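You operate a simulated robot arm through the tools that you are given. There is no shell and no other tool.

You run a simulated robot arm. Do the job below in one go: nothing can be reset, and whatever is moved stays where it is left.

## Task
Put things in order on the work top of the machine table. At the end: the mesh roll from the work top of the machine table stands where the blue hardness tester stood; the blue grease brush stands where the mesh roll stood; the green muffler from the work top of the machine table stands where the blue grease brush stood; the blue hardness tester is in the white drip tray; whatever was shut is shut again. Leave all else as you found it, and nothing knocked over.

Only the result counts: the job must be done as asked and must still hold three seconds after the hand-in. Knocking over, shifting, dropping, spilling or breaking anything else fails it.

## Robot
A 7-joint arm with a two-finger parallel gripper, fixed in place. Base frame: the origin is at the foot of the arm, x ahead of it, y to its left, z up; the work surface is at about z = 0. Lengths are in m, angles in rad, forces in N, time in s.
With the tool pointing down near the work surface it reaches from about 0.24 to 0.62 m from the base axis. Its first joint turns from -1.152 to 1.152 rad. Payload 2.6 kg.
The tool frame sits at the grasp point between the pads (the TCP): z along the fingers, y along the line on which they close. The tips reach 0.03 m beyond it. Largest opening 0.094 m; finger width 0.028, thickness 0.01; the body of the gripper, 0.05 by 0.096 m, starts 0.055 m behind the TCP.
Orientation is told as [roll, pitch, yaw] about the base's x, y, z axes, in that order, counted from this pose: with the fingers straight down and closing along the base's y, the tool's x points along the base's -x, its y along +y and its z along -z.

## Interface
- The arm moves only by the tool apply_moves. Its argument "series" is one flat list of numbers, 7 for each row, row after row: the turn, a rotation vector about the tool's x, y, z in rad, then the shift along the tool's x, y, z in m, then the opening, from 0 (shut) to 1 (fully open). In form: [rx, ry, rz, x, y, z, hand, rx, ry, rz, x, y, z, hand, ...]. A call has 1 to 20 rows; each row shifts and turns the commanded pose from where the row before left it, along the tool's axes as they then stand. Rows are played at 5 a second. More than 0.05 m and 0.15 rad between two rows, or a gripper value outside its range, and nothing of the call is played. Where a pose cannot be reached the arm comes as near as it can. A force on the tool above 40 N (or 10 N above the force at the start of the call, whichever is more), or a blocked arm, ends the call early, and 0.2 s more pass. The fingers move at their own pace (about 0.072 m/s each) and stop on an object; they squeeze with about 33 N. The grip force told is the motor's: it shows also when the fingers shut on nothing. Time passes only in rows, and 0.2 s behind the last, so rows that do not move let the fingers close. It gives the time, the measured TCP pose, the force on the tool (base axes), the opening and the grip force at its end, in the units of the frame above (readings bear some noise), with the torque about the TCP (base axes, N m) and any sound that the robot's microphone picked up, and new pictures: "pictures" is both (left out), scene, wrist or none.
- Cameras (640 x 400 px; columns grow to the right, rows downward): "scene" is fixed at [0.0304, 0.4308, 0.5591]; the picture's right is [-0.80, -0.60, 0.00], its down [-0.36, 0.49, -0.79] and it looks along [0.47, -0.64, -0.61] (base axes); focal length 324 px, centre (320, 200). "wrist" rides on the gripper at [0.076, 0.014, -0.102] in the tool frame; the picture's right is [-0.18, 0.98, 0.00], its down [-0.75, -0.14, -0.64] and it looks along [-0.63, -0.12, 0.77] (tool axes); focal length 243 px, centre (320, 200).
- pixel_to_xyz(camera, pixels): there is no depth. For up to 12 entries [column, row, z] of the newest picture of that camera ("zoom" is the newest enlarged one), the place [x, y] in the base frame at which the ray of that pixel passes the height z, good to about 0.002 m. The clock stands still meanwhile.
- zoom(camera, box): a new picture of the part [left, top, right, bottom] of that camera's present view, enlarged. The clock stands still meanwhile.
- finish_job(): hands the job in; it is judged then, once.

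Open the gripper and draw the arm clear of the work before you hand the job in, unless the task says otherwise.

The tools are called after "Call:" by a JSON object that holds its "op" and its "data". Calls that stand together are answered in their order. apply_moves: Moves the arm, as the interface text tells. Its arguments: {"type":"object","properties":{"series":{"type":"array"},"pictures":{"type":"string","enum":["both","scene","wrist","none"]}},"required":["series"]} The other tools are called the same way: pixel_to_xyz (camera, pixels) gives the place at which the rays of pixels pass given heights; zoom (camera, box) takes an enlarged picture of a part of a camera's view; finish_job () hands the job in.

At the start:

```text
time: 0.0
eef_pos: [0.4269, -0.0261, 0.3125]
tool_rot: [0.001, 0.002, 0.001]
contact_force: [-0.1, 0.2, -0.2]
ft_torque: [0.01, 0.01, -0.03]
grip_width: 0.094
finger_force: 0.1
```

scene: 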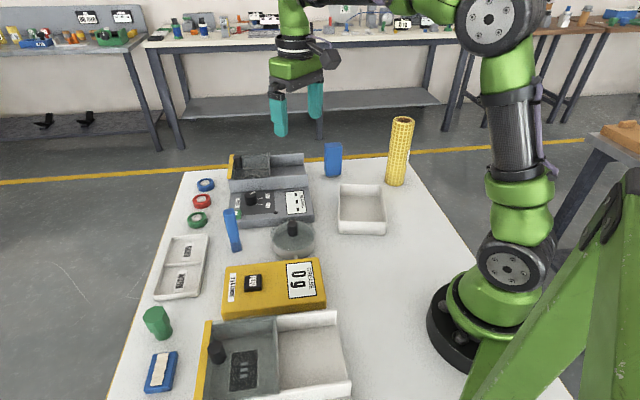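
wrist: 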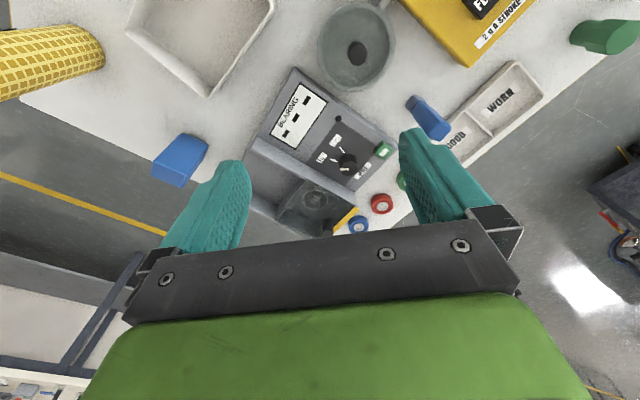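

I see a yellow mesh roll near (400,150), blue items at (333,158), (232,230) and (160,370), and a green item at (157,322). I'll zoom in on these to tell which is which.

Call:
{"op": "zoom", "data": {"camera": "scene", "box": [300, 100, 440, 240]}}

Call:
{"op": "zoom", "data": {"camera": "scene", "box": [180, 140, 340, 270]}}

Call:
{"op": "zoom", "data": {"camera": "scene", "box": [110, 270, 370, 400]}}

Call:
{"op": "zoom", "data": {"camera": "scene", "box": [0, 0, 300, 60]}}

```text
2.86 times, centred on (370, 170) of scene
```

zoom: 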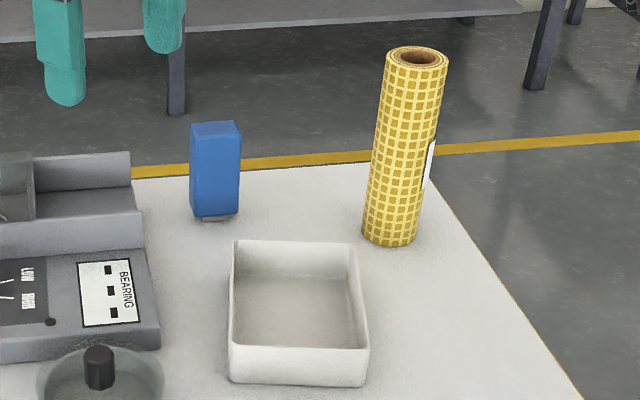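

```text
3.08 times, centred on (260, 205) of scene
```

zoom: 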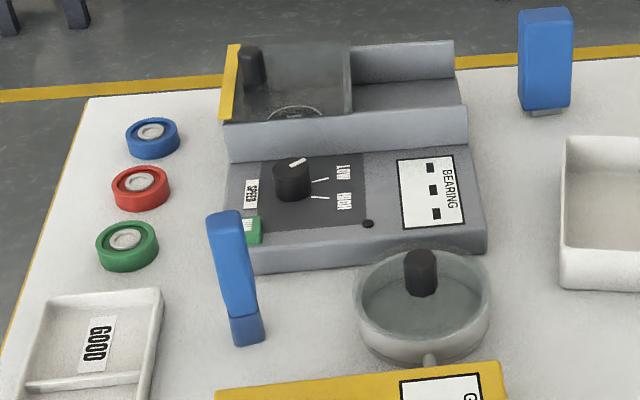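

```text
2.46 times, centred on (240, 335) of scene
```

zoom: 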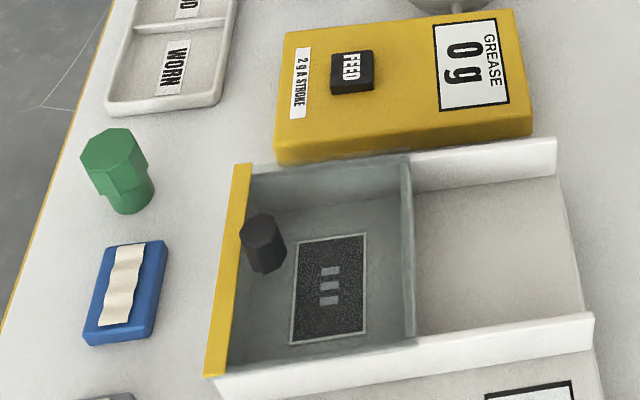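

```text
2.13 times, centred on (150, 30) of scene
```

zoom: 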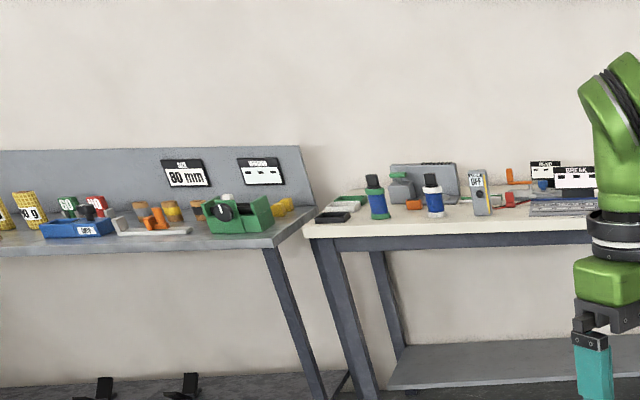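

The blue parts at (333,158) and (232,230) need a closer look, as do the trays. I'll zoom in with the wrist camera and get base positions from the scene picture.

Call:
{"op": "zoom", "data": {"camera": "wrist", "box": [120, 100, 280, 200]}}

Call:
{"op": "zoom", "data": {"camera": "wrist", "box": [380, 0, 640, 160]}}

Call:
{"op": "zoom", "data": {"camera": "wrist", "box": [240, 50, 420, 240]}}

Call:
{"op": "pixel_to_xyz", "data": {"camera": "scene", "pixels": [[333, 176, 0.0], [396, 185, 0.0], [236, 250, 0.0], [160, 337, 0.0], [157, 390, 0], [341, 233, 0], [384, 234, 0], [341, 184, 0.04], [382, 184, 0.04], [292, 255, 0], [340, 205, 0.04], [385, 208, 0.04]]}}

```text
4.00 times, centred on (200, 150) of wrist
```

zoom: 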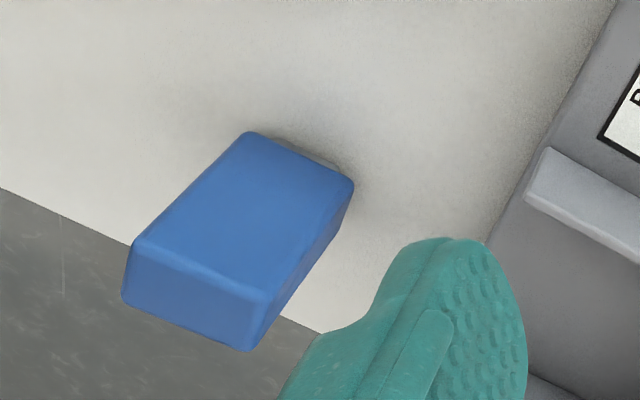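

```text
2.46 times, centred on (510, 80) of wrist
```

zoom: 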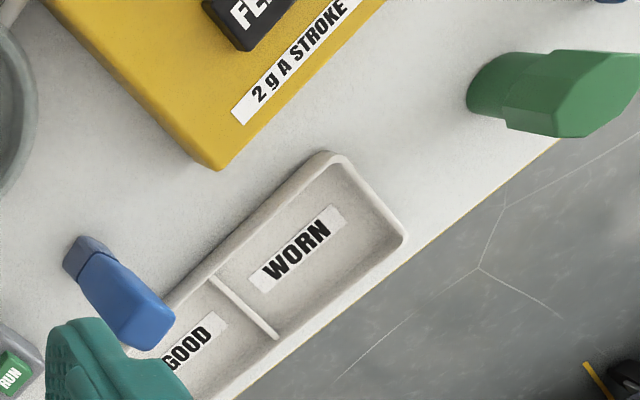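

```text
2.11 times, centred on (330, 145) of wrist
```

zoom: 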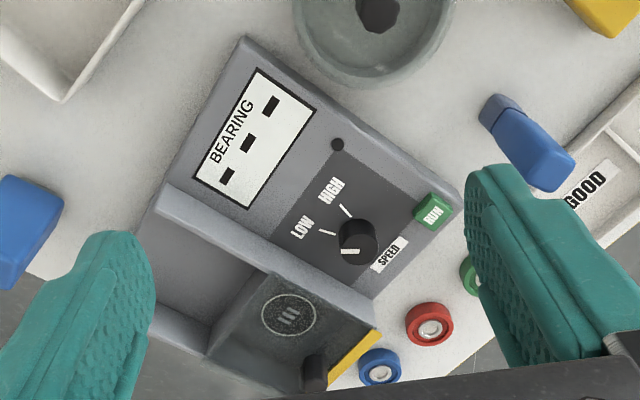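

```text
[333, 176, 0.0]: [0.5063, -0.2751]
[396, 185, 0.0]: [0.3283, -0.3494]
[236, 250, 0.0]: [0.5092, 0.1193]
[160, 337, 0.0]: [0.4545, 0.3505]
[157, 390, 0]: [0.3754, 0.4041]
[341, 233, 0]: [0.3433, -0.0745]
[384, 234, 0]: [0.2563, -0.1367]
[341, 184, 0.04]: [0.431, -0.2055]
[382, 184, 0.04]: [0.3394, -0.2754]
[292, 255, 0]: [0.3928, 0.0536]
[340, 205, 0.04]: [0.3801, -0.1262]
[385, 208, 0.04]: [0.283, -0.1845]
```

I now take the (333,158) box with a small foot to be the hardness tester, and the (232,230) handle with a dark tip to be the brush. Next I'll probe the item heights using rays through their top pixels.

Call:
{"op": "pixel_to_xyz", "data": {"camera": "scene", "pixels": [[403, 120, 0.16], [403, 120, 0.18], [403, 120, 0.2], [333, 145, 0.06], [333, 145, 0.08], [333, 145, 0.1], [229, 211, 0.06], [229, 211, 0.08], [229, 211, 0.1], [155, 314, 0.04], [155, 314, 0.06], [155, 314, 0.08]]}}

Call:
{"op": "zoom", "data": {"camera": "scene", "box": [310, 130, 360, 190]}}

Call:
{"op": "zoom", "data": {"camera": "scene", "box": [210, 195, 260, 260]}}

Call:
{"op": "zoom", "data": {"camera": "scene", "box": [130, 290, 200, 400]}}

```text
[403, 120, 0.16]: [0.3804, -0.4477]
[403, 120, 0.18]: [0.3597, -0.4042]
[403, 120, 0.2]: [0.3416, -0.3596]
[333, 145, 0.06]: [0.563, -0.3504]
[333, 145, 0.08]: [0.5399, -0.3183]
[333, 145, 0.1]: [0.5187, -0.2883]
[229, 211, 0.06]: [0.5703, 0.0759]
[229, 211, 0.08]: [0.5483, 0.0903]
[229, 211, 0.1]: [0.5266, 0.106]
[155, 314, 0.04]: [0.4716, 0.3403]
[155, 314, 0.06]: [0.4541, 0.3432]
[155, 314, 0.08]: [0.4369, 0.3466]
```

```text
6.67 times, centred on (335, 160) of scene
```

zoom: 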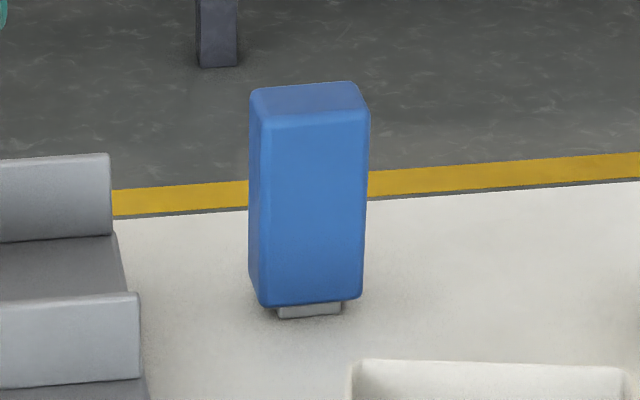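

```text
6.15 times, centred on (235, 228) of scene
```

zoom: 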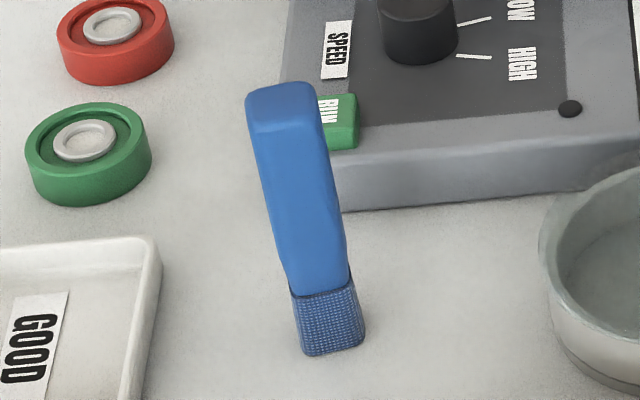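

```text
3.64 times, centred on (165, 345) of scene
```

zoom: 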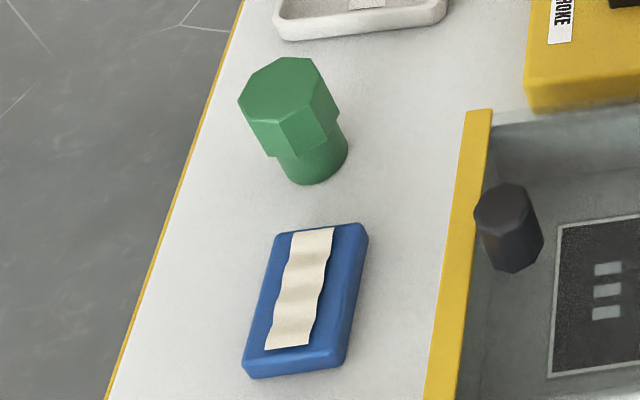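

The brush (bristles at about (0.51,0.12)) and the tester (foot at about (0.506,-0.275)) are confirmed, both about 0.10 m tall. The mesh roll is about 0.20 m tall at (0.33,-0.35). I'll move the wrist camera over the tester and tray side at a safe height.

Call:
{"op": "apply_moves", "data": {"series": [0, 0, 0, 0.02, -0.044, 0, 1, 0, 0, 0, 0.02, -0.044, 0, 1, 0, 0, 0, 0.02, -0.044, 0, 1, 0, 0, 0, 0.02, -0.044, 0, 1, 0, 0, 0, 0, 0, 0, 1], "pictures": "both"}}

```text
time: 1.2
eef_pos: [0.3454, -0.2031, 0.3099]
tool_rot: [0.0, 0.0, -0.003]
contact_force: [-0.5, -0.1, 0.7]
ft_torque: [0.02, 0.03, -0.04]
grip_width: 0.0942
finger_force: 0.0
```

scene: 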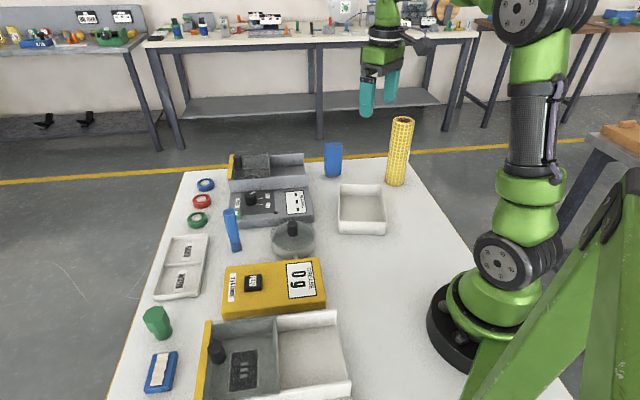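
wrist: 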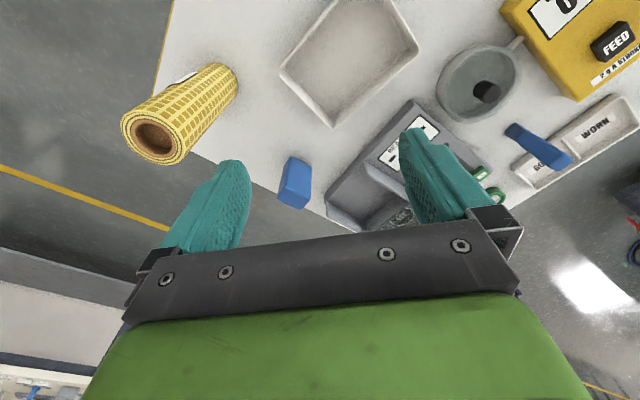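

From this pose the wrist picture shows the mesh roll at (180,120), the tester at (295,182) and the white tray at (350,60). I'll zoom in on each for detail.

Call:
{"op": "zoom", "data": {"camera": "wrist", "box": [260, 0, 430, 130]}}

Call:
{"op": "zoom", "data": {"camera": "wrist", "box": [260, 140, 340, 220]}}

Call:
{"op": "zoom", "data": {"camera": "wrist", "box": [110, 40, 250, 180]}}

Call:
{"op": "pixel_to_xyz", "data": {"camera": "wrist", "pixels": [[334, 126, 0.0], [280, 68, 0.0], [419, 45, 0], [334, 0, 0], [390, 0, 0], [301, 162, 0.0]]}}

Call:
{"op": "zoom", "data": {"camera": "scene", "box": [310, 130, 430, 250]}}

```text
3.08 times, centred on (345, 65) of wrist
```

zoom: 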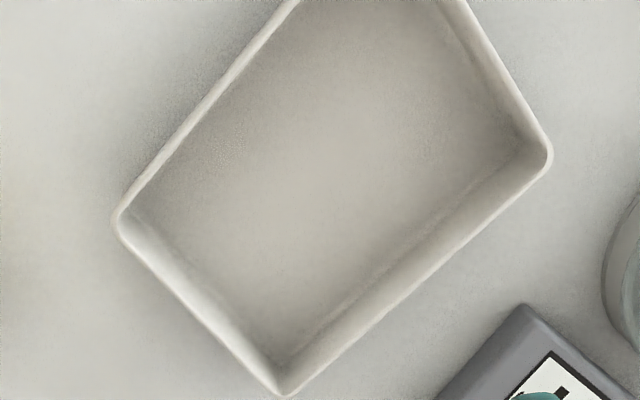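

```text
5.00 times, centred on (300, 180) of wrist
```

zoom: 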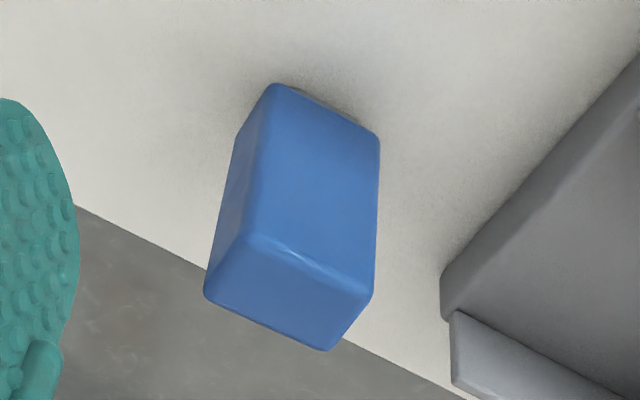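

```text
2.86 times, centred on (180, 110) of wrist
```

zoom: 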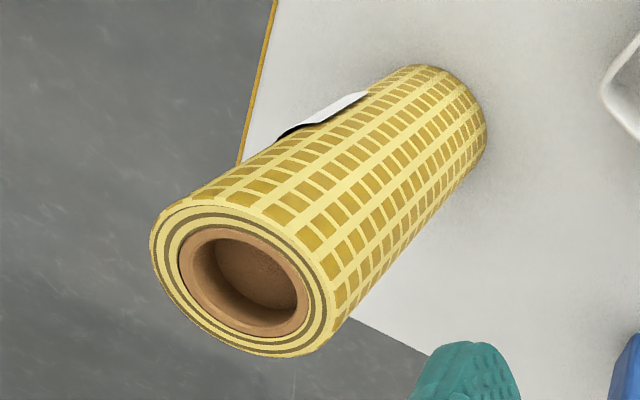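

```text
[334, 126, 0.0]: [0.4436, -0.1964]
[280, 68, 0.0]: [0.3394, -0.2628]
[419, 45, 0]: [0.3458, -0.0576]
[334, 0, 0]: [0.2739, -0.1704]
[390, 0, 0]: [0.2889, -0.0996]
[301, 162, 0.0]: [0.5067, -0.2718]
```

```text
3.33 times, centred on (370, 190) of scene
```

zoom: 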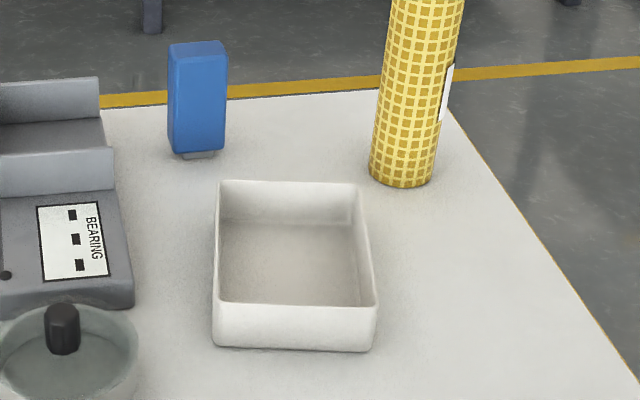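

I'll pin down the tester's top corners, the tray rim height and the roll's top circle with ray queries on the current wrist and scene pictures.

Call:
{"op": "pixel_to_xyz", "data": {"camera": "wrist", "pixels": [[285.6, 187.6, 0.1], [310.4, 198.4, 0.1], [301.6, 210, 0.1], [277, 199, 0.1], [285.6, 187.6, 0.11], [310.4, 198.4, 0.11], [301.6, 210, 0.11], [277, 199, 0.11], [334, 126, 0.04], [280, 72, 0.04], [419, 45, 0.04], [154, 138, 0.2]]}}

Call:
{"op": "pixel_to_xyz", "data": {"camera": "scene", "pixels": [[338, 233.5, 0.0], [338, 221, 0.03], [338, 221, 0.04], [387.2, 221, 0.03], [387.2, 221, 0.04], [385.5, 235, 0.0], [339.7, 184.6, 0.03], [339.7, 184.6, 0.04], [382, 185.5, 0.03], [382, 185.5, 0.04]]}}

Call:
{"op": "zoom", "data": {"camera": "scene", "box": [320, 140, 350, 180]}}

Call:
{"op": "zoom", "data": {"camera": "scene", "box": [375, 110, 425, 195]}}

```text
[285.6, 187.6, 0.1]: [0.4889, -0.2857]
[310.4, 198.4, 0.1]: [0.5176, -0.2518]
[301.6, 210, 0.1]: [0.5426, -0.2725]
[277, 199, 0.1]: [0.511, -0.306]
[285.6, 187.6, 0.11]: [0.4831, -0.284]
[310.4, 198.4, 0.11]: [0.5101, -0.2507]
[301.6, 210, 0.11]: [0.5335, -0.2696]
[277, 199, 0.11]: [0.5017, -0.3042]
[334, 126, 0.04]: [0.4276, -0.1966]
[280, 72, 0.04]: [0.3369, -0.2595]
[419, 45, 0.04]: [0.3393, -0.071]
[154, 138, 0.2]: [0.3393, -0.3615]
```

```text
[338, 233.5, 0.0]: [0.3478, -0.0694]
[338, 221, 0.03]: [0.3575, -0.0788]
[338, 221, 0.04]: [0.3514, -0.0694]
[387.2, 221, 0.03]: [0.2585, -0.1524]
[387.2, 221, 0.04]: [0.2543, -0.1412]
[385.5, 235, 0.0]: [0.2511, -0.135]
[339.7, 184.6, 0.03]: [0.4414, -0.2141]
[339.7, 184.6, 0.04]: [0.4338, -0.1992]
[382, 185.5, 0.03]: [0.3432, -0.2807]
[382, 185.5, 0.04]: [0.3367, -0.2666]
```

```text
10.00 times, centred on (335, 160) of scene
```

zoom: 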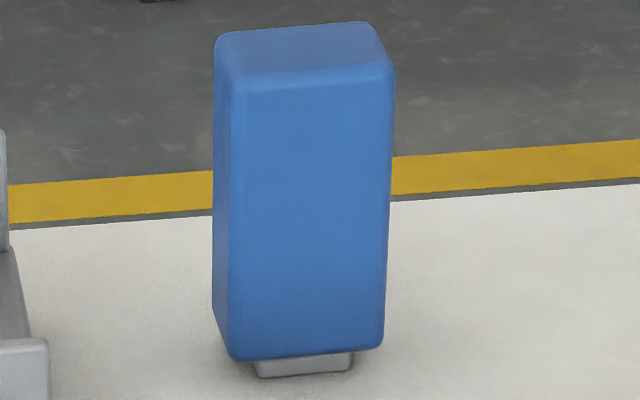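

```text
4.71 times, centred on (400, 152) of scene
```

zoom: 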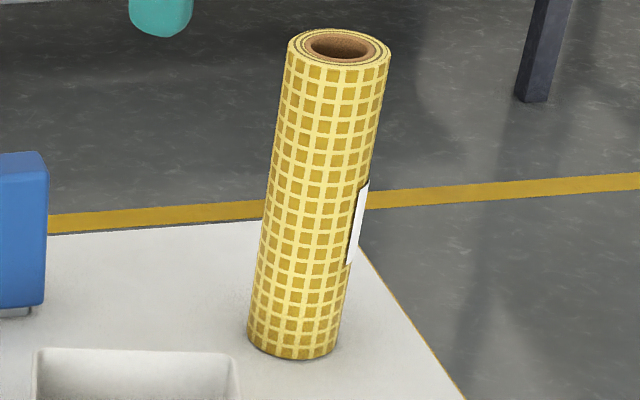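

The tray rim is about 0.042 m high, with its centre near (0.343,-0.168). The tester centre is about (0.510,-0.278), height 0.107, and its wide axis lies at about 49°. I'll move above the tester and yaw so the fingers close across its thin side.

Call:
{"op": "pixel_to_xyz", "data": {"camera": "scene", "pixels": [[394.2, 183.4, 0.0], [394.7, 186.2, 0.0], [384.7, 182.8, 0], [403.8, 183.8, 0], [404, 119.7, 0.2], [404, 119.7, 0.205], [333.3, 145.2, 0.107], [333.5, 176.7, 0]]}}

Call:
{"op": "apply_moves", "data": {"series": [0, 0, 0, -0.041, -0.019, 0, 1, 0, 0, 0, -0.041, -0.019, 0, 1, 0, 0, 0, -0.041, -0.019, 0, 1, 0, 0, 0, -0.041, -0.019, 0, 1, 0, 0, -0.1425, 0, 0, 0, 1, 0, 0, -0.1425, 0, 0, 0, 1, 0, 0, -0.1425, 0, 0, 0, 1, 0, 0, -0.1425, 0, 0, 0, 1, 0, 0, -0.1425, 0, 0, 0, 1, 0, 0, -0.1425, 0, 0, 0, 1, 0, 0, 0, 0, 0, 0, 1], "pictures": "both"}}

```text
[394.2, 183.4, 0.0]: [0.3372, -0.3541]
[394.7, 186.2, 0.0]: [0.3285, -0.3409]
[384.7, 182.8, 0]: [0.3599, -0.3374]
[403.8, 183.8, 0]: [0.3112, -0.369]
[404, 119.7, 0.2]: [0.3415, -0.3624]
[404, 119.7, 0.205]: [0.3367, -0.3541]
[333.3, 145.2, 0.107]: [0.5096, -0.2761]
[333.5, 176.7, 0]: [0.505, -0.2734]
```

```text
time: 3.6
eef_pos: [0.4811, -0.2634, 0.3068]
tool_rot: [-0.001, 0.0, 0.857]
contact_force: [-0.2, 0.1, 0.5]
ft_torque: [0.06, 0.0, 0.02]
grip_width: 0.0941
finger_force: 0.0
out of reach, approached as far as the arm can: row 4
```

scene: 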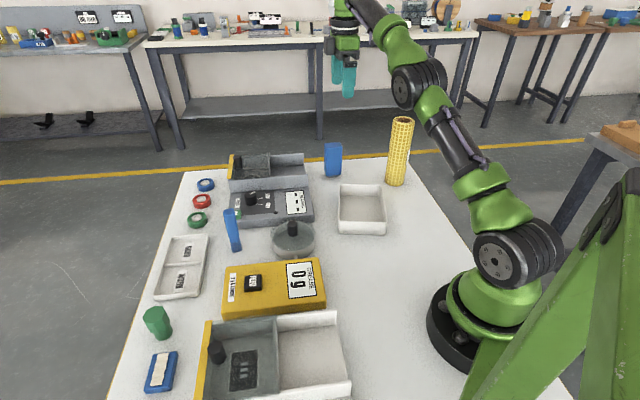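
wrist: 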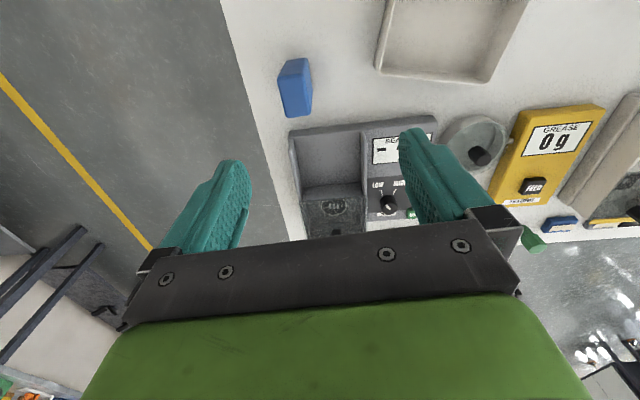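

At this height the arm stopped short at (0.481,-0.263), because reach shrinks higher up. I'll lower to about z 0.2, still well above the tester's 0.107 m top, and read the pose again.

Call:
{"op": "apply_moves", "data": {"series": [0, 0, 0, 0, 0, 0.036, 1, 0, 0, 0, 0, 0, 0.036, 1, 0, 0, 0, 0, 0, 0.036, 1, 0, 0, 0, 0, 0, 0, 1], "pictures": "wrist"}}

```text
time: 4.6
eef_pos: [0.4817, -0.2638, 0.1995]
tool_rot: [-0.001, -0.001, 0.854]
contact_force: [-0.4, 0.3, -0.7]
ft_torque: [-0.01, -0.01, 0.01]
grip_width: 0.0942
finger_force: 0.1
```

wrist: 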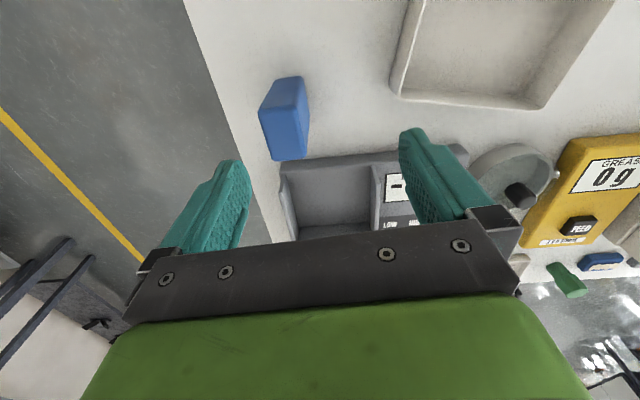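

The command was clamped to the reachable pose. I'll zoom in on the tester at (286,115) to refine its position and yaw before moving over it.

Call:
{"op": "zoom", "data": {"camera": "wrist", "box": [235, 65, 335, 165]}}

```text
4.00 times, centred on (285, 115) of wrist
```

zoom: 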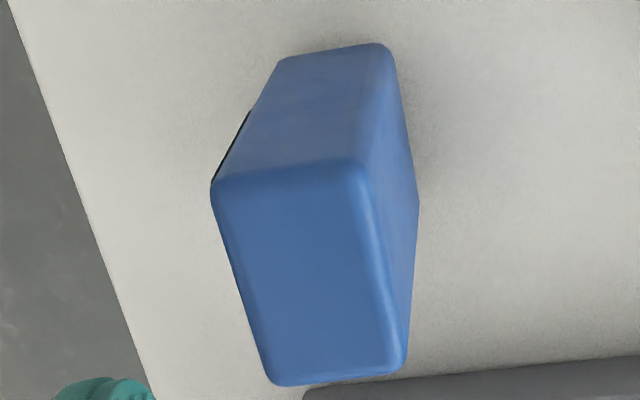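

The top face corners show in the zoom at (213,185), (360,163), (408,368) and (265,386). I'll convert them at heights 0.105 to 0.11.

Call:
{"op": "pixel_to_xyz", "data": {"camera": "zoom", "pixels": [[213, 185, 0.105], [360, 163, 0.105], [408, 370, 0.105], [264, 386, 0.105], [213, 185, 0.11], [360, 163, 0.11], [408, 370, 0.11], [264, 386, 0.11], [280, 60, 0.01], [385, 45, 0.01]]}}

```text
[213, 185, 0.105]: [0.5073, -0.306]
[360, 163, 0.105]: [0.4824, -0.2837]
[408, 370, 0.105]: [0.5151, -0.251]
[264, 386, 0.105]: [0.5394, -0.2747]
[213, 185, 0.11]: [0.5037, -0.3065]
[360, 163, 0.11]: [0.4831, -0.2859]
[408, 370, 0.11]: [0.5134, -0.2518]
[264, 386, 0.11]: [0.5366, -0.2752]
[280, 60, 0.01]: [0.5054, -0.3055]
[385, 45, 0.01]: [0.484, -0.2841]
```

The tester centre comes out at (0.511,-0.279), 0.033 × 0.046 m, with its wide axis at 45°. I'll trim the yaw to 0.785, centre above it with the opening reduced to 0.7, and check before descending.

Call:
{"op": "apply_moves", "data": {"series": [0, 0, 0.07, 0, 0, 0, 0.7, 0, 0, 0, -0.005, -0.0157, 0, 0.7, 0, 0, 0, -0.005, -0.0157, 0, 0.7, 0, 0, 0, 0, 0, 0.04, 0.7, 0, 0, 0, 0, 0, 0, 0.7], "pictures": "both"}}

```text
time: 5.8
eef_pos: [0.5098, -0.28, 0.1596]
tool_rot: [-0.001, -0.001, 0.787]
contact_force: [-0.4, -0.3, 0.0]
ft_torque: [-0.02, 0.0, -0.01]
grip_width: 0.066
finger_force: 0.0
```

scene: 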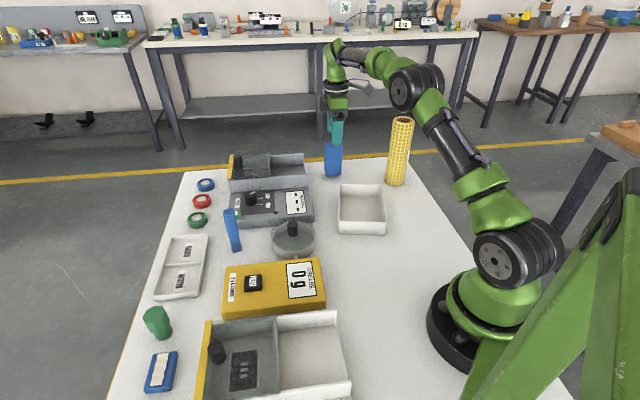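
wrist: 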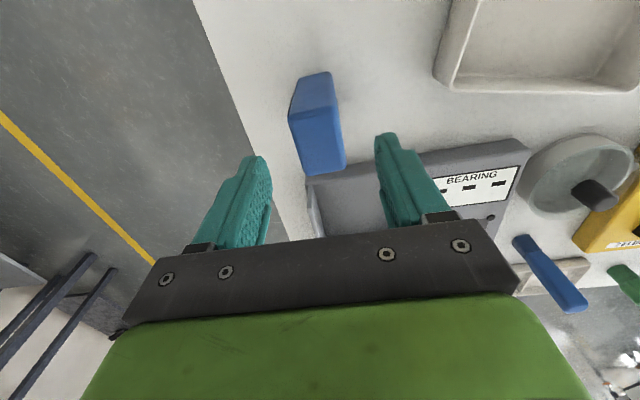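

The tester's top centre is at (318,145), where the tool axis predicts it (320,142), so alignment is good. I'll descend 0.08 m and close.

Call:
{"op": "apply_moves", "data": {"series": [0, 0, 0, 0, 0, 0.03, 0.7, 0, 0, 0, 0, 0, 0.03, 0.7, 0, 0, 0, 0, 0, 0.02, 0.7, 0, 0, 0, 0, 0, 0, 0.7, 0, 0, 0, 0, 0, 0, 0.3, 0, 0, 0, 0, 0, 0, 0.0, 0, 0, 0, 0, 0, 0, 0, 0, 0, 0, 0, 0, 0, 0], "pictures": "both"}}

```text
time: 7.6
eef_pos: [0.5103, -0.2791, 0.0775]
tool_rot: [0.0, 0.0, 0.785]
contact_force: [-1.1, -0.5, -0.8]
ft_torque: [-0.04, -0.04, -0.02]
grip_width: 0.038
finger_force: 33.0
```

scene: 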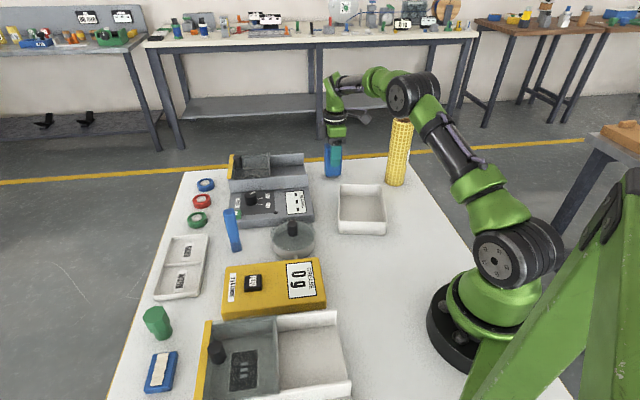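
wrist: 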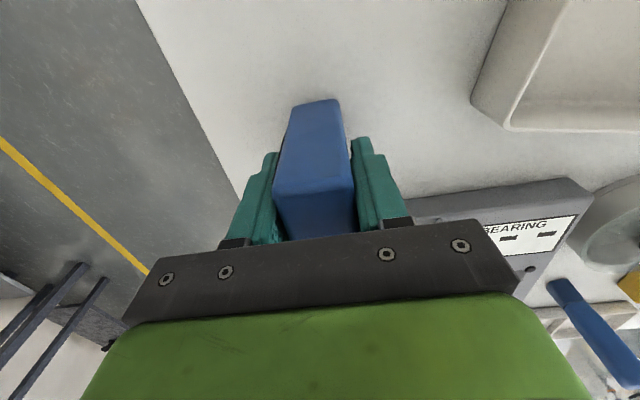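

The tester is held at 0.038 m with a 33 N grip. I'll lift 0.07 m and carry it over the tray centre at about (0.343,-0.168).

Call:
{"op": "apply_moves", "data": {"series": [0, 0, 0, 0, 0, -0.02, 0, 0, 0, 0, 0, 0, -0.025, 0, 0, 0, 0, 0, 0, -0.03, 0, 0, 0, 0, 0.0066, 0.0328, 0, 0, 0, 0, 0, 0.0066, 0.0328, 0, 0, 0, 0, 0, 0.0066, 0.0328, 0, 0, 0, 0, 0, 0.0066, 0.0328, 0, 0, 0, 0, 0, 0.0066, 0.0328, 0, 0, 0, 0, 0, 0.0066, 0.0328, 0, 0, 0, 0, 0, 0, 0, 0, 0, 0, 0, 0, 0, 0, 0, 0], "pictures": "both"}}

```text
time: 10.0
eef_pos: [0.3435, -0.1692, 0.1546]
tool_rot: [0.0, -0.003, 0.786]
contact_force: [-0.8, 0.4, -3.1]
ft_torque: [0.01, 0.02, 0.02]
grip_width: 0.0381
finger_force: 32.5
```

scene: 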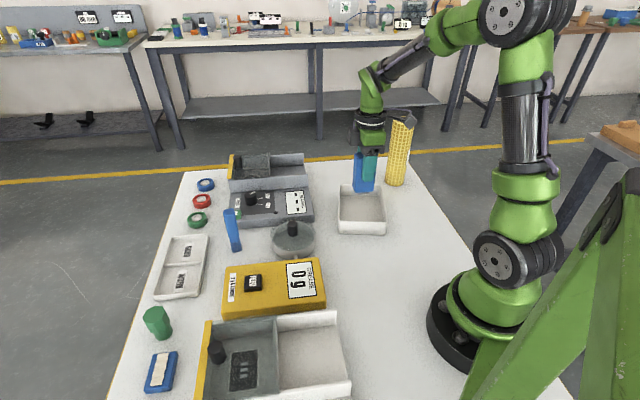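
wrist: 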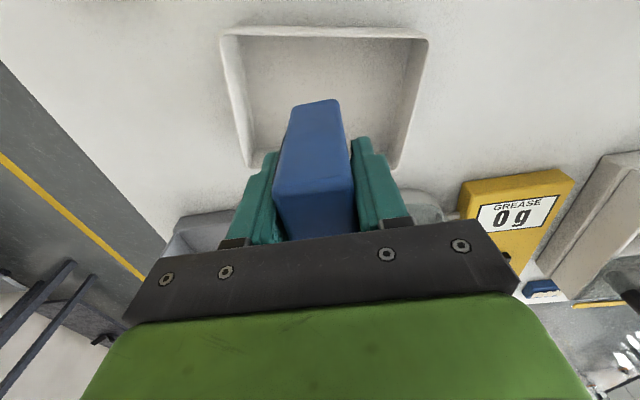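

The grip holds and the load reads about 3 N. I'll check the tray's rim corners in the wrist view, at (222,30), (428,38), (395,170) and (248,168), to confirm the centre.

Call:
{"op": "pixel_to_xyz", "data": {"camera": "wrist", "pixels": [[221, 30, 0.042], [428, 38, 0.042], [393, 172, 0.042], [248, 168, 0.042]]}}

Call:
{"op": "zoom", "data": {"camera": "scene", "box": [320, 110, 440, 240]}}

```text
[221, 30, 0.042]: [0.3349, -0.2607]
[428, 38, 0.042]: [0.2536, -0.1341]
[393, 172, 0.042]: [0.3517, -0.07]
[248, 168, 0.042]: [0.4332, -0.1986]
```

```text
3.08 times, centred on (380, 175) of scene
```

zoom: 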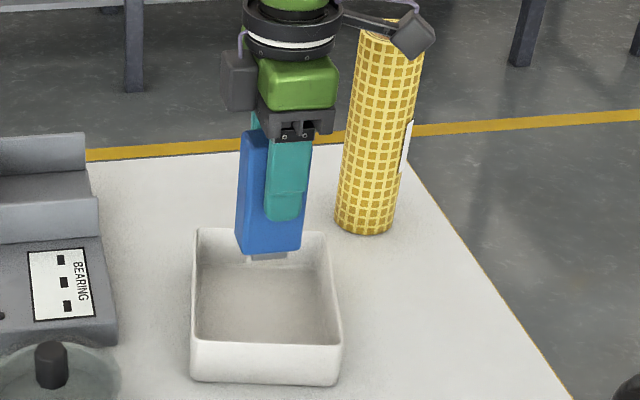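

The tray centre is (0.343,-0.166), so the tester is right above it. I'll lower it to just above the tray floor.

Call:
{"op": "apply_moves", "data": {"series": [0, 0, 0, 0, 0, 0.03, 0, 0, 0, 0, 0, 0, 0.025, 0, 0, 0, 0, 0, 0, 0.01, 0, 0, 0, 0, 0, 0, 0, 0], "pictures": "scene"}}

```text
time: 11.0
eef_pos: [0.3431, -0.1688, 0.0893]
tool_rot: [-0.001, -0.001, 0.785]
contact_force: [-0.1, 0.0, -2.2]
ft_torque: [0.0, 0.0, 0.01]
grip_width: 0.038
finger_force: 32.7
```

scene: 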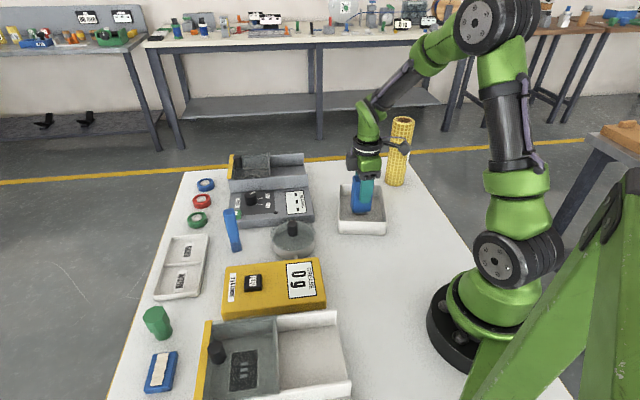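

No contact yet at z 0.089 (load about -2.2 N). I'll lower in 2 mm steps and watch the force.

Call:
{"op": "apply_moves", "data": {"series": [0, 0, 0, 0, 0, 0.002, 0, 0, 0, 0, 0, 0, 0.002, 0], "pictures": "none"}}

Call:
{"op": "apply_moves", "data": {"series": [0, 0, 0, 0, 0, 0.002, 0, 0, 0, 0, 0, 0, 0.0, 0], "pictures": "none"}}

```text
time: 11.6
eef_pos: [0.3449, -0.1683, 0.0852]
tool_rot: [-0.001, -0.001, 0.783]
contact_force: [-0.6, 0.0, -2.6]
ft_torque: [0.02, 0.02, 0.01]
grip_width: 0.0379
finger_force: 33.5
```

```text
time: 12.2
eef_pos: [0.3431, -0.1682, 0.0818]
tool_rot: [0.0, 0.0, 0.783]
contact_force: [-2.3, 0.4, 2.2]
ft_torque: [0.02, 0.01, 0.04]
grip_width: 0.0384
finger_force: 33.0
```

The force rose from -2.6 to +2.2 N at z 0.082, so the tester's foot rests on the tray floor. I'll release and lift straight up.

Call:
{"op": "apply_moves", "data": {"series": [0, 0, 0, 0, 0, 0, 0.45, 0, 0, 0, 0, 0, 0, 0.6, 0, 0, 0, 0, 0, 0, 0.7, 0, 0, 0, 0, 0, -0.02, 0.7, 0, 0, 0, 0, 0, -0.04, 0.7, 0, 0, 0, 0, 0, -0.04, 0.7, 0, 0, 0, 0, 0, -0.04, 0.7, 0, 0, 0, 0, 0, 0, 0.7], "pictures": "both"}}

```text
time: 14.0
eef_pos: [0.3421, -0.165, 0.2236]
tool_rot: [0.0, 0.0, 0.784]
contact_force: [0.3, 1.1, 0.1]
ft_torque: [0.0, 0.03, -0.01]
grip_width: 0.0657
finger_force: 0.0
```

scene: 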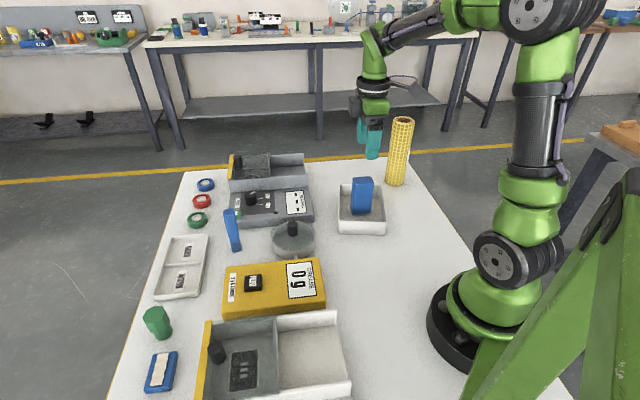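
wrist: 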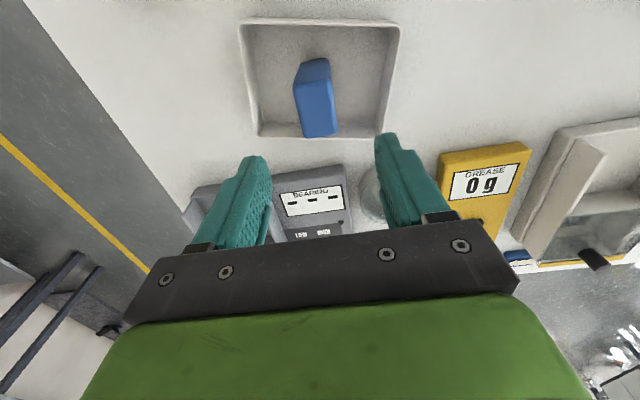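

The tester stands upright in the tray. Next is the mesh roll: I'll rise to z 0.30, open fully and move above it to locate its axis precisely.

Call:
{"op": "apply_moves", "data": {"series": [0, 0, 0, 0, 0, -0.04, 0.8, 0, 0, 0, 0, 0, -0.04, 1, 0, 0, 0, 0.0277, -0.0266, 0, 1, 0, 0, 0, 0.0277, -0.0266, 0, 1, 0, 0, 0, 0.0277, -0.0266, 0, 1, 0, 0, 0, 0.0277, -0.0266, 0, 1, 0, 0, 0, 0.0277, -0.0266, 0, 1, 0, 0, 0, 0, 0, 0, 1], "pictures": "both"}}

```text
time: 15.8
eef_pos: [0.3385, -0.3602, 0.3014]
tool_rot: [-0.001, 0.001, 0.786]
contact_force: [-0.8, 0.0, 0.2]
ft_torque: [-0.02, 0.01, 0.0]
grip_width: 0.0937
finger_force: 0.0
```

scene: 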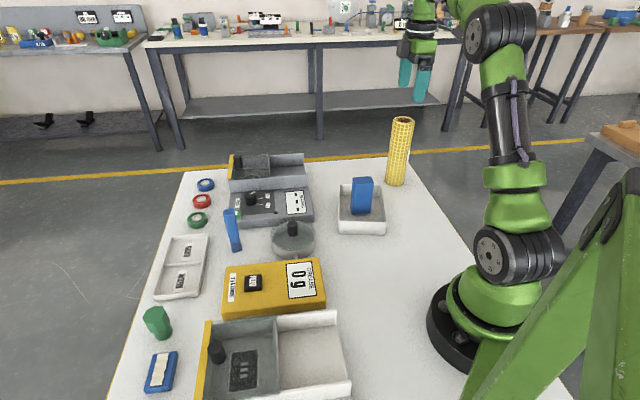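
wrist: 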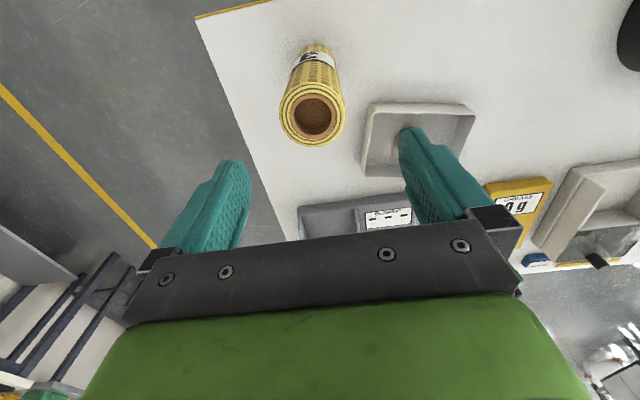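

Call:
{"op": "zoom", "data": {"camera": "wrist", "box": [262, 35, 362, 155]}}

```text
3.33 times, centred on (312, 95) of wrist
```

zoom: 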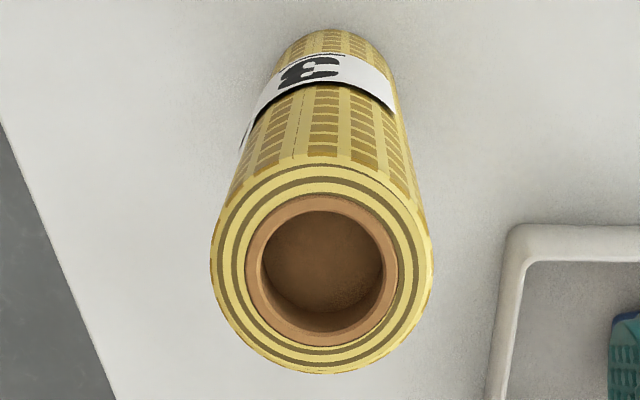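

In the zoom the roll's top circle centre is at (322,268), with edges at x=211/433 and y=163/374. I'll convert these and the base edge point at (331,30).

Call:
{"op": "pixel_to_xyz", "data": {"camera": "zoom", "pixels": [[322, 268, 0.195], [322, 268, 0.2], [322, 268, 0.205], [211, 265, 0.2], [433, 272, 0.2], [325, 163, 0.2], [318, 374, 0.2], [331, 30, 0.0], [276, 62, 0.0], [388, 75, 0.0]]}}

```text
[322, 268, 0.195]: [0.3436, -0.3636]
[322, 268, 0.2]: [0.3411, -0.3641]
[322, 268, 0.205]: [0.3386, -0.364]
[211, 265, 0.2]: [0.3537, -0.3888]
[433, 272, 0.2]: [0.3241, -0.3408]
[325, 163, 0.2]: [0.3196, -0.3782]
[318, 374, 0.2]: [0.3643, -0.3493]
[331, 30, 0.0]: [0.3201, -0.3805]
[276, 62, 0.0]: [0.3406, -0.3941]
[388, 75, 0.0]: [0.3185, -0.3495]
```

The roll axis is at about (0.340,-0.363) with a radius of about 0.028. I'll correct by a few mm, descend to z 0.16 (tips at 0.13, above the label, palm clear of the top) and close.

Call:
{"op": "apply_moves", "data": {"series": [0, 0, 0, 0.001, -0.003, 0, 1, 0, 0, 0, 0, 0, 0.04, 1, 0, 0, 0, 0, 0, 0.04, 1, 0, 0, 0, 0, 0, 0.035, 1, 0, 0, 0, 0, 0, 0.0255, 1, 0, 0, 0, 0, 0, 0, 1], "pictures": "both"}}

```text
time: 17.2
eef_pos: [0.3415, -0.3616, 0.1619]
tool_rot: [-0.001, 0.001, 0.784]
contact_force: [-0.3, -0.4, -0.2]
ft_torque: [-0.05, -0.01, -0.04]
grip_width: 0.094
finger_force: 0.0
```

scene: 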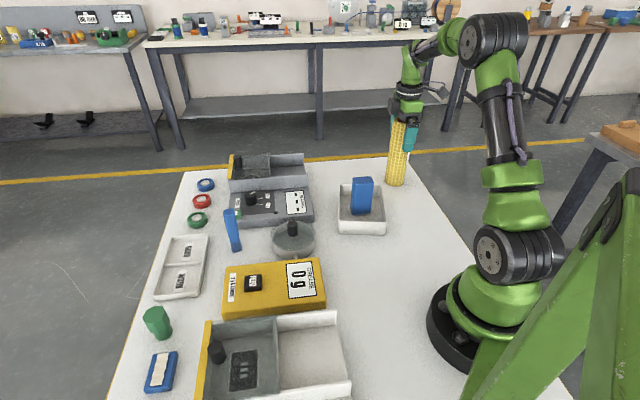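
wrist: 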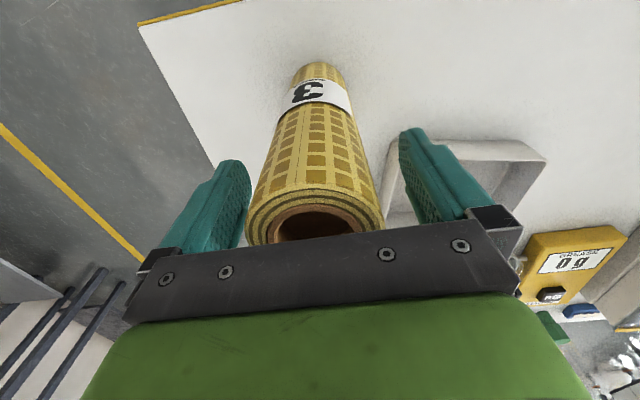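

The roll sits about 2 mm left of the finger midline (edges 246 and 382, centre 314 against 320). I'll shift 1.5 mm, then close gently.

Call:
{"op": "apply_moves", "data": {"series": [0, 0, 0, 0, -0.0015, 0, 0.9, 0, 0, 0, 0, 0, 0, 0.7, 0, 0, 0, 0, 0, 0, 0.5, 0, 0, 0, 0, 0, 0, 0.3, 0, 0, 0, 0, 0, 0, 0, 0, 0, 0, 0, 0, 0, 0], "pictures": "both"}}

```text
time: 18.6
eef_pos: [0.3429, -0.3639, 0.1637]
tool_rot: [0.0, -0.001, 0.786]
contact_force: [0.7, -0.3, -0.1]
ft_torque: [-0.03, 0.0, 0.02]
grip_width: 0.0576
finger_force: 32.7
```

scene: 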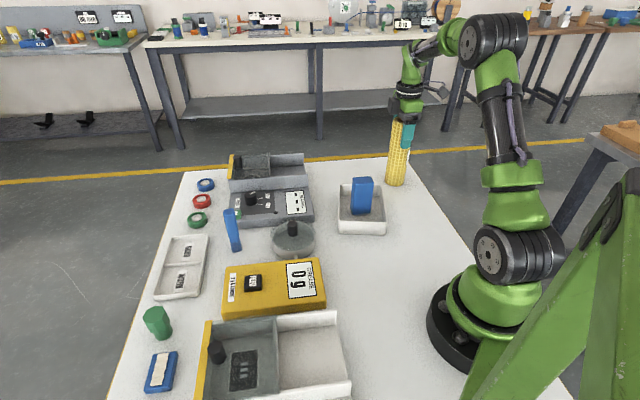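
wrist: 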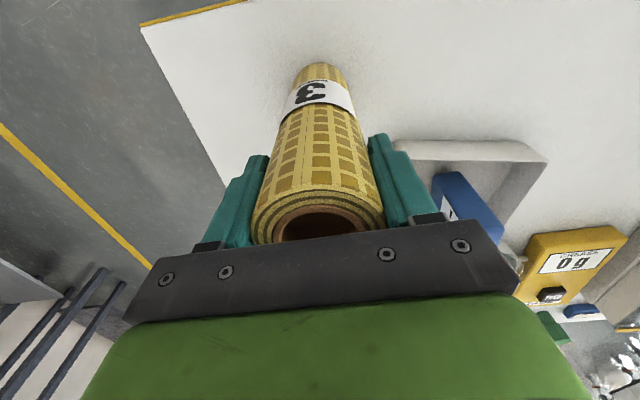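

The roll is held at 0.0576 m and its home is (0.342,-0.3635). I'll lift 4 cm and carry it to the tester's old place at (0.510,-0.279).

Call:
{"op": "apply_moves", "data": {"series": [0, 0, 0, 0, 0, -0.015, 0, 0, 0, 0, 0, 0, -0.025, 0, 0, 0, 0, -0.0298, -0.0098, 0, 0, 0, 0, 0, -0.0298, -0.0098, 0, 0, 0, 0, 0, -0.0298, -0.0098, 0, 0, 0, 0, 0, -0.0298, -0.0098, 0, 0, 0, 0, 0, -0.0298, -0.0098, 0, 0, 0, 0, 0, -0.0298, -0.0098, 0, 0, 0, 0, 0, 0, 0, 0, 0, 0, 0, 0, 0, 0, 0, 0], "pictures": "both"}}

```text
time: 20.8
eef_pos: [0.5105, -0.2804, 0.2029]
tool_rot: [0.0, 0.001, 0.787]
contact_force: [0.6, 0.2, -2.3]
ft_torque: [-0.02, -0.01, 0.0]
grip_width: 0.0579
finger_force: 32.9
```

scene: 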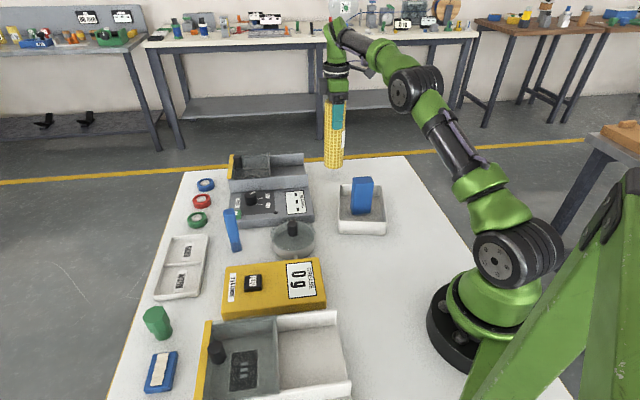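
wrist: 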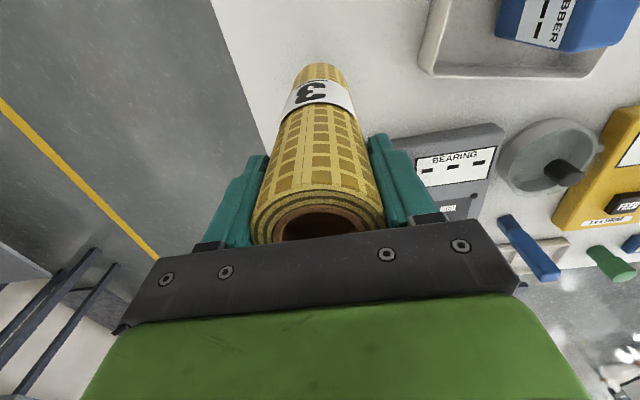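

The tester's face now reads "RUBBER", which confirms its identity, and the roll hangs over its target clear of the machine. I'll lower it to about 5 mm above the surface, then step down.

Call:
{"op": "apply_moves", "data": {"series": [0, 0, 0, 0, 0, 0.02, 0, 0, 0, 0, 0, 0, 0.014, 0, 0, 0, 0, 0, 0, 0.0, 0], "pictures": "scene"}}

Call:
{"op": "apply_moves", "data": {"series": [0, 0, 0, 0, 0, 0.002, 0, 0, 0, 0, 0, 0, 0.002, 0], "pictures": "none"}}

```text
time: 21.6
eef_pos: [0.5085, -0.2797, 0.1685]
tool_rot: [-0.001, 0.001, 0.784]
contact_force: [-0.7, 0.3, -1.9]
ft_torque: [-0.03, 0.02, 0.0]
grip_width: 0.0577
finger_force: 33.5
```

scene: 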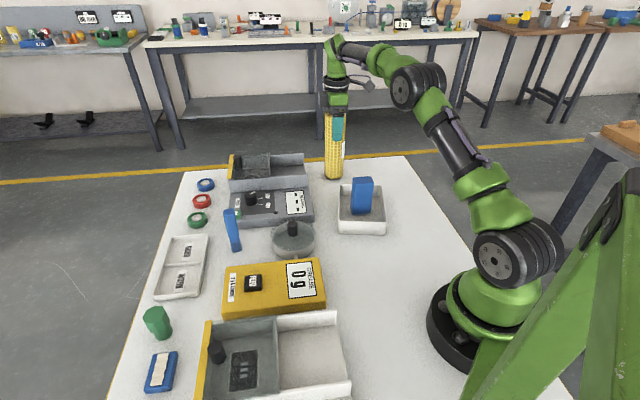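

```text
time: 22.2
eef_pos: [0.5091, -0.2785, 0.1643]
tool_rot: [0.001, 0.001, 0.786]
contact_force: [0.7, 0.5, -1.4]
ft_torque: [-0.02, 0.01, 0.01]
grip_width: 0.058
finger_force: 33.4
```

Still about -1.4 N at z 0.164, so it is nearly at contact. I'll take two more single-millimetre steps.

Call:
{"op": "apply_moves", "data": {"series": [0, 0, 0, 0, 0, 0.0015, 0, 0, 0, 0, 0, 0, 0.0, 0], "pictures": "none"}}

```text
time: 22.8
eef_pos: [0.5091, -0.2795, 0.1633]
tool_rot: [-0.001, 0.001, 0.785]
contact_force: [0.6, -0.5, -1.2]
ft_torque: [0.01, 0.01, 0.0]
grip_width: 0.0579
finger_force: 33.2
```

Call:
{"op": "apply_moves", "data": {"series": [0, 0, 0, 0, 0, 0.0015, 0, 0, 0, 0, 0, 0, 0.0, 0], "pictures": "none"}}

```text
time: 23.4
eef_pos: [0.5098, -0.2793, 0.1626]
tool_rot: [-0.001, -0.001, 0.782]
contact_force: [-3.2, 2.4, 7.6]
ft_torque: [0.39, 0.73, -0.04]
grip_width: 0.0579
finger_force: 33.0
```

Contact is firm (7.6 N with slight side friction). I'll back off 0.7 mm to relax it, release slowly and rise straight up.

Call:
{"op": "apply_moves", "data": {"series": [0, 0, 0, 0, 0, -0.0007, 0, 0, 0, 0, 0, 0, 0, 0.64, 0, 0, 0, 0, 0, 0, 0.75, 0, 0, 0, 0, 0, 0, 1, 0, 0, 0, 0, 0, 0, 1], "pictures": "both"}}

```text
time: 24.6
eef_pos: [0.5098, -0.2789, 0.1632]
tool_rot: [0.0, -0.001, 0.785]
contact_force: [-0.4, -0.6, 0.2]
ft_torque: [0.01, -0.02, 0.02]
grip_width: 0.094
finger_force: 0.1
```

scene: 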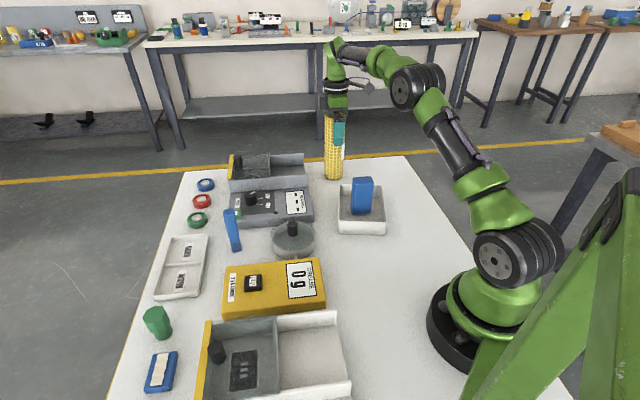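
wrist: 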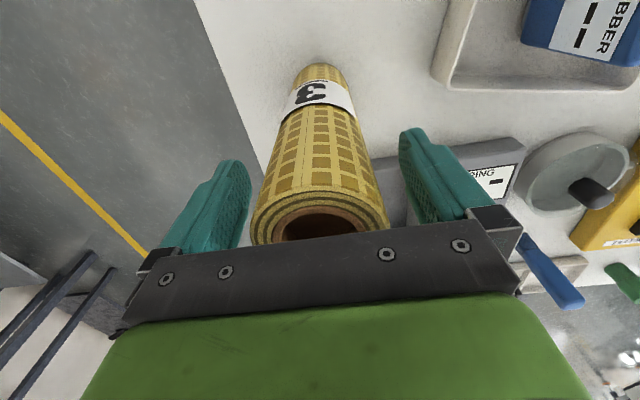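

The roll stands free. I'll rise in stages, since reach shrinks with height, checking that the arm does not get pulled inward against the roll.

Call:
{"op": "apply_moves", "data": {"series": [0, 0, 0, 0, 0, -0.02, 1, 0, 0, 0, 0, 0, -0.02, 1, 0, 0, 0, 0, 0, -0.01, 1, 0, 0, 0, 0, 0, 0, 1], "pictures": "none"}}

Call:
{"op": "apply_moves", "data": {"series": [0, 0, 0, 0, 0, -0.01, 1, 0, 0, 0, 0, 0, 0, 1], "pictures": "wrist"}}

```text
time: 25.6
eef_pos: [0.5103, -0.2792, 0.2134]
tool_rot: [0.001, 0.0, 0.784]
contact_force: [0.0, 0.2, 0.2]
ft_torque: [-0.02, 0.0, 0.01]
grip_width: 0.0942
finger_force: 0.1
```

```text
time: 26.2
eef_pos: [0.5086, -0.2805, 0.2226]
tool_rot: [0.0, 0.001, 0.783]
contact_force: [0.4, -0.1, -0.4]
ft_torque: [-0.01, -0.01, -0.04]
grip_width: 0.0941
finger_force: 0.1
```

wrist: 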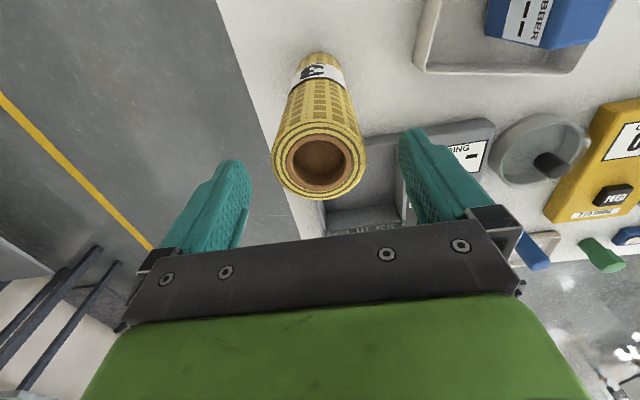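

z is 0.2226 with no drift and the tips are just below the roll's rim. I'll take two more small rises.

Call:
{"op": "apply_moves", "data": {"series": [0, 0, 0, 0, 0, -0.01, 1, 0, 0, 0, 0, 0, 0, 1], "pictures": "none"}}

Call:
{"op": "apply_moves", "data": {"series": [0, 0, 0, 0, 0, -0.012, 1, 0, 0, 0, 0, 0, 0, 1], "pictures": "none"}}

```text
time: 26.8
eef_pos: [0.5096, -0.2792, 0.232]
tool_rot: [-0.001, 0.0, 0.786]
contact_force: [-1.1, -0.8, -0.6]
ft_torque: [-0.02, 0.02, 0.0]
grip_width: 0.0939
finger_force: 0.2
```

```text
time: 27.4
eef_pos: [0.5094, -0.2773, 0.2424]
tool_rot: [0.0, 0.001, 0.786]
contact_force: [0.2, 0.2, 0.4]
ft_torque: [-0.03, 0.0, -0.01]
grip_width: 0.0937
finger_force: 0.0
```

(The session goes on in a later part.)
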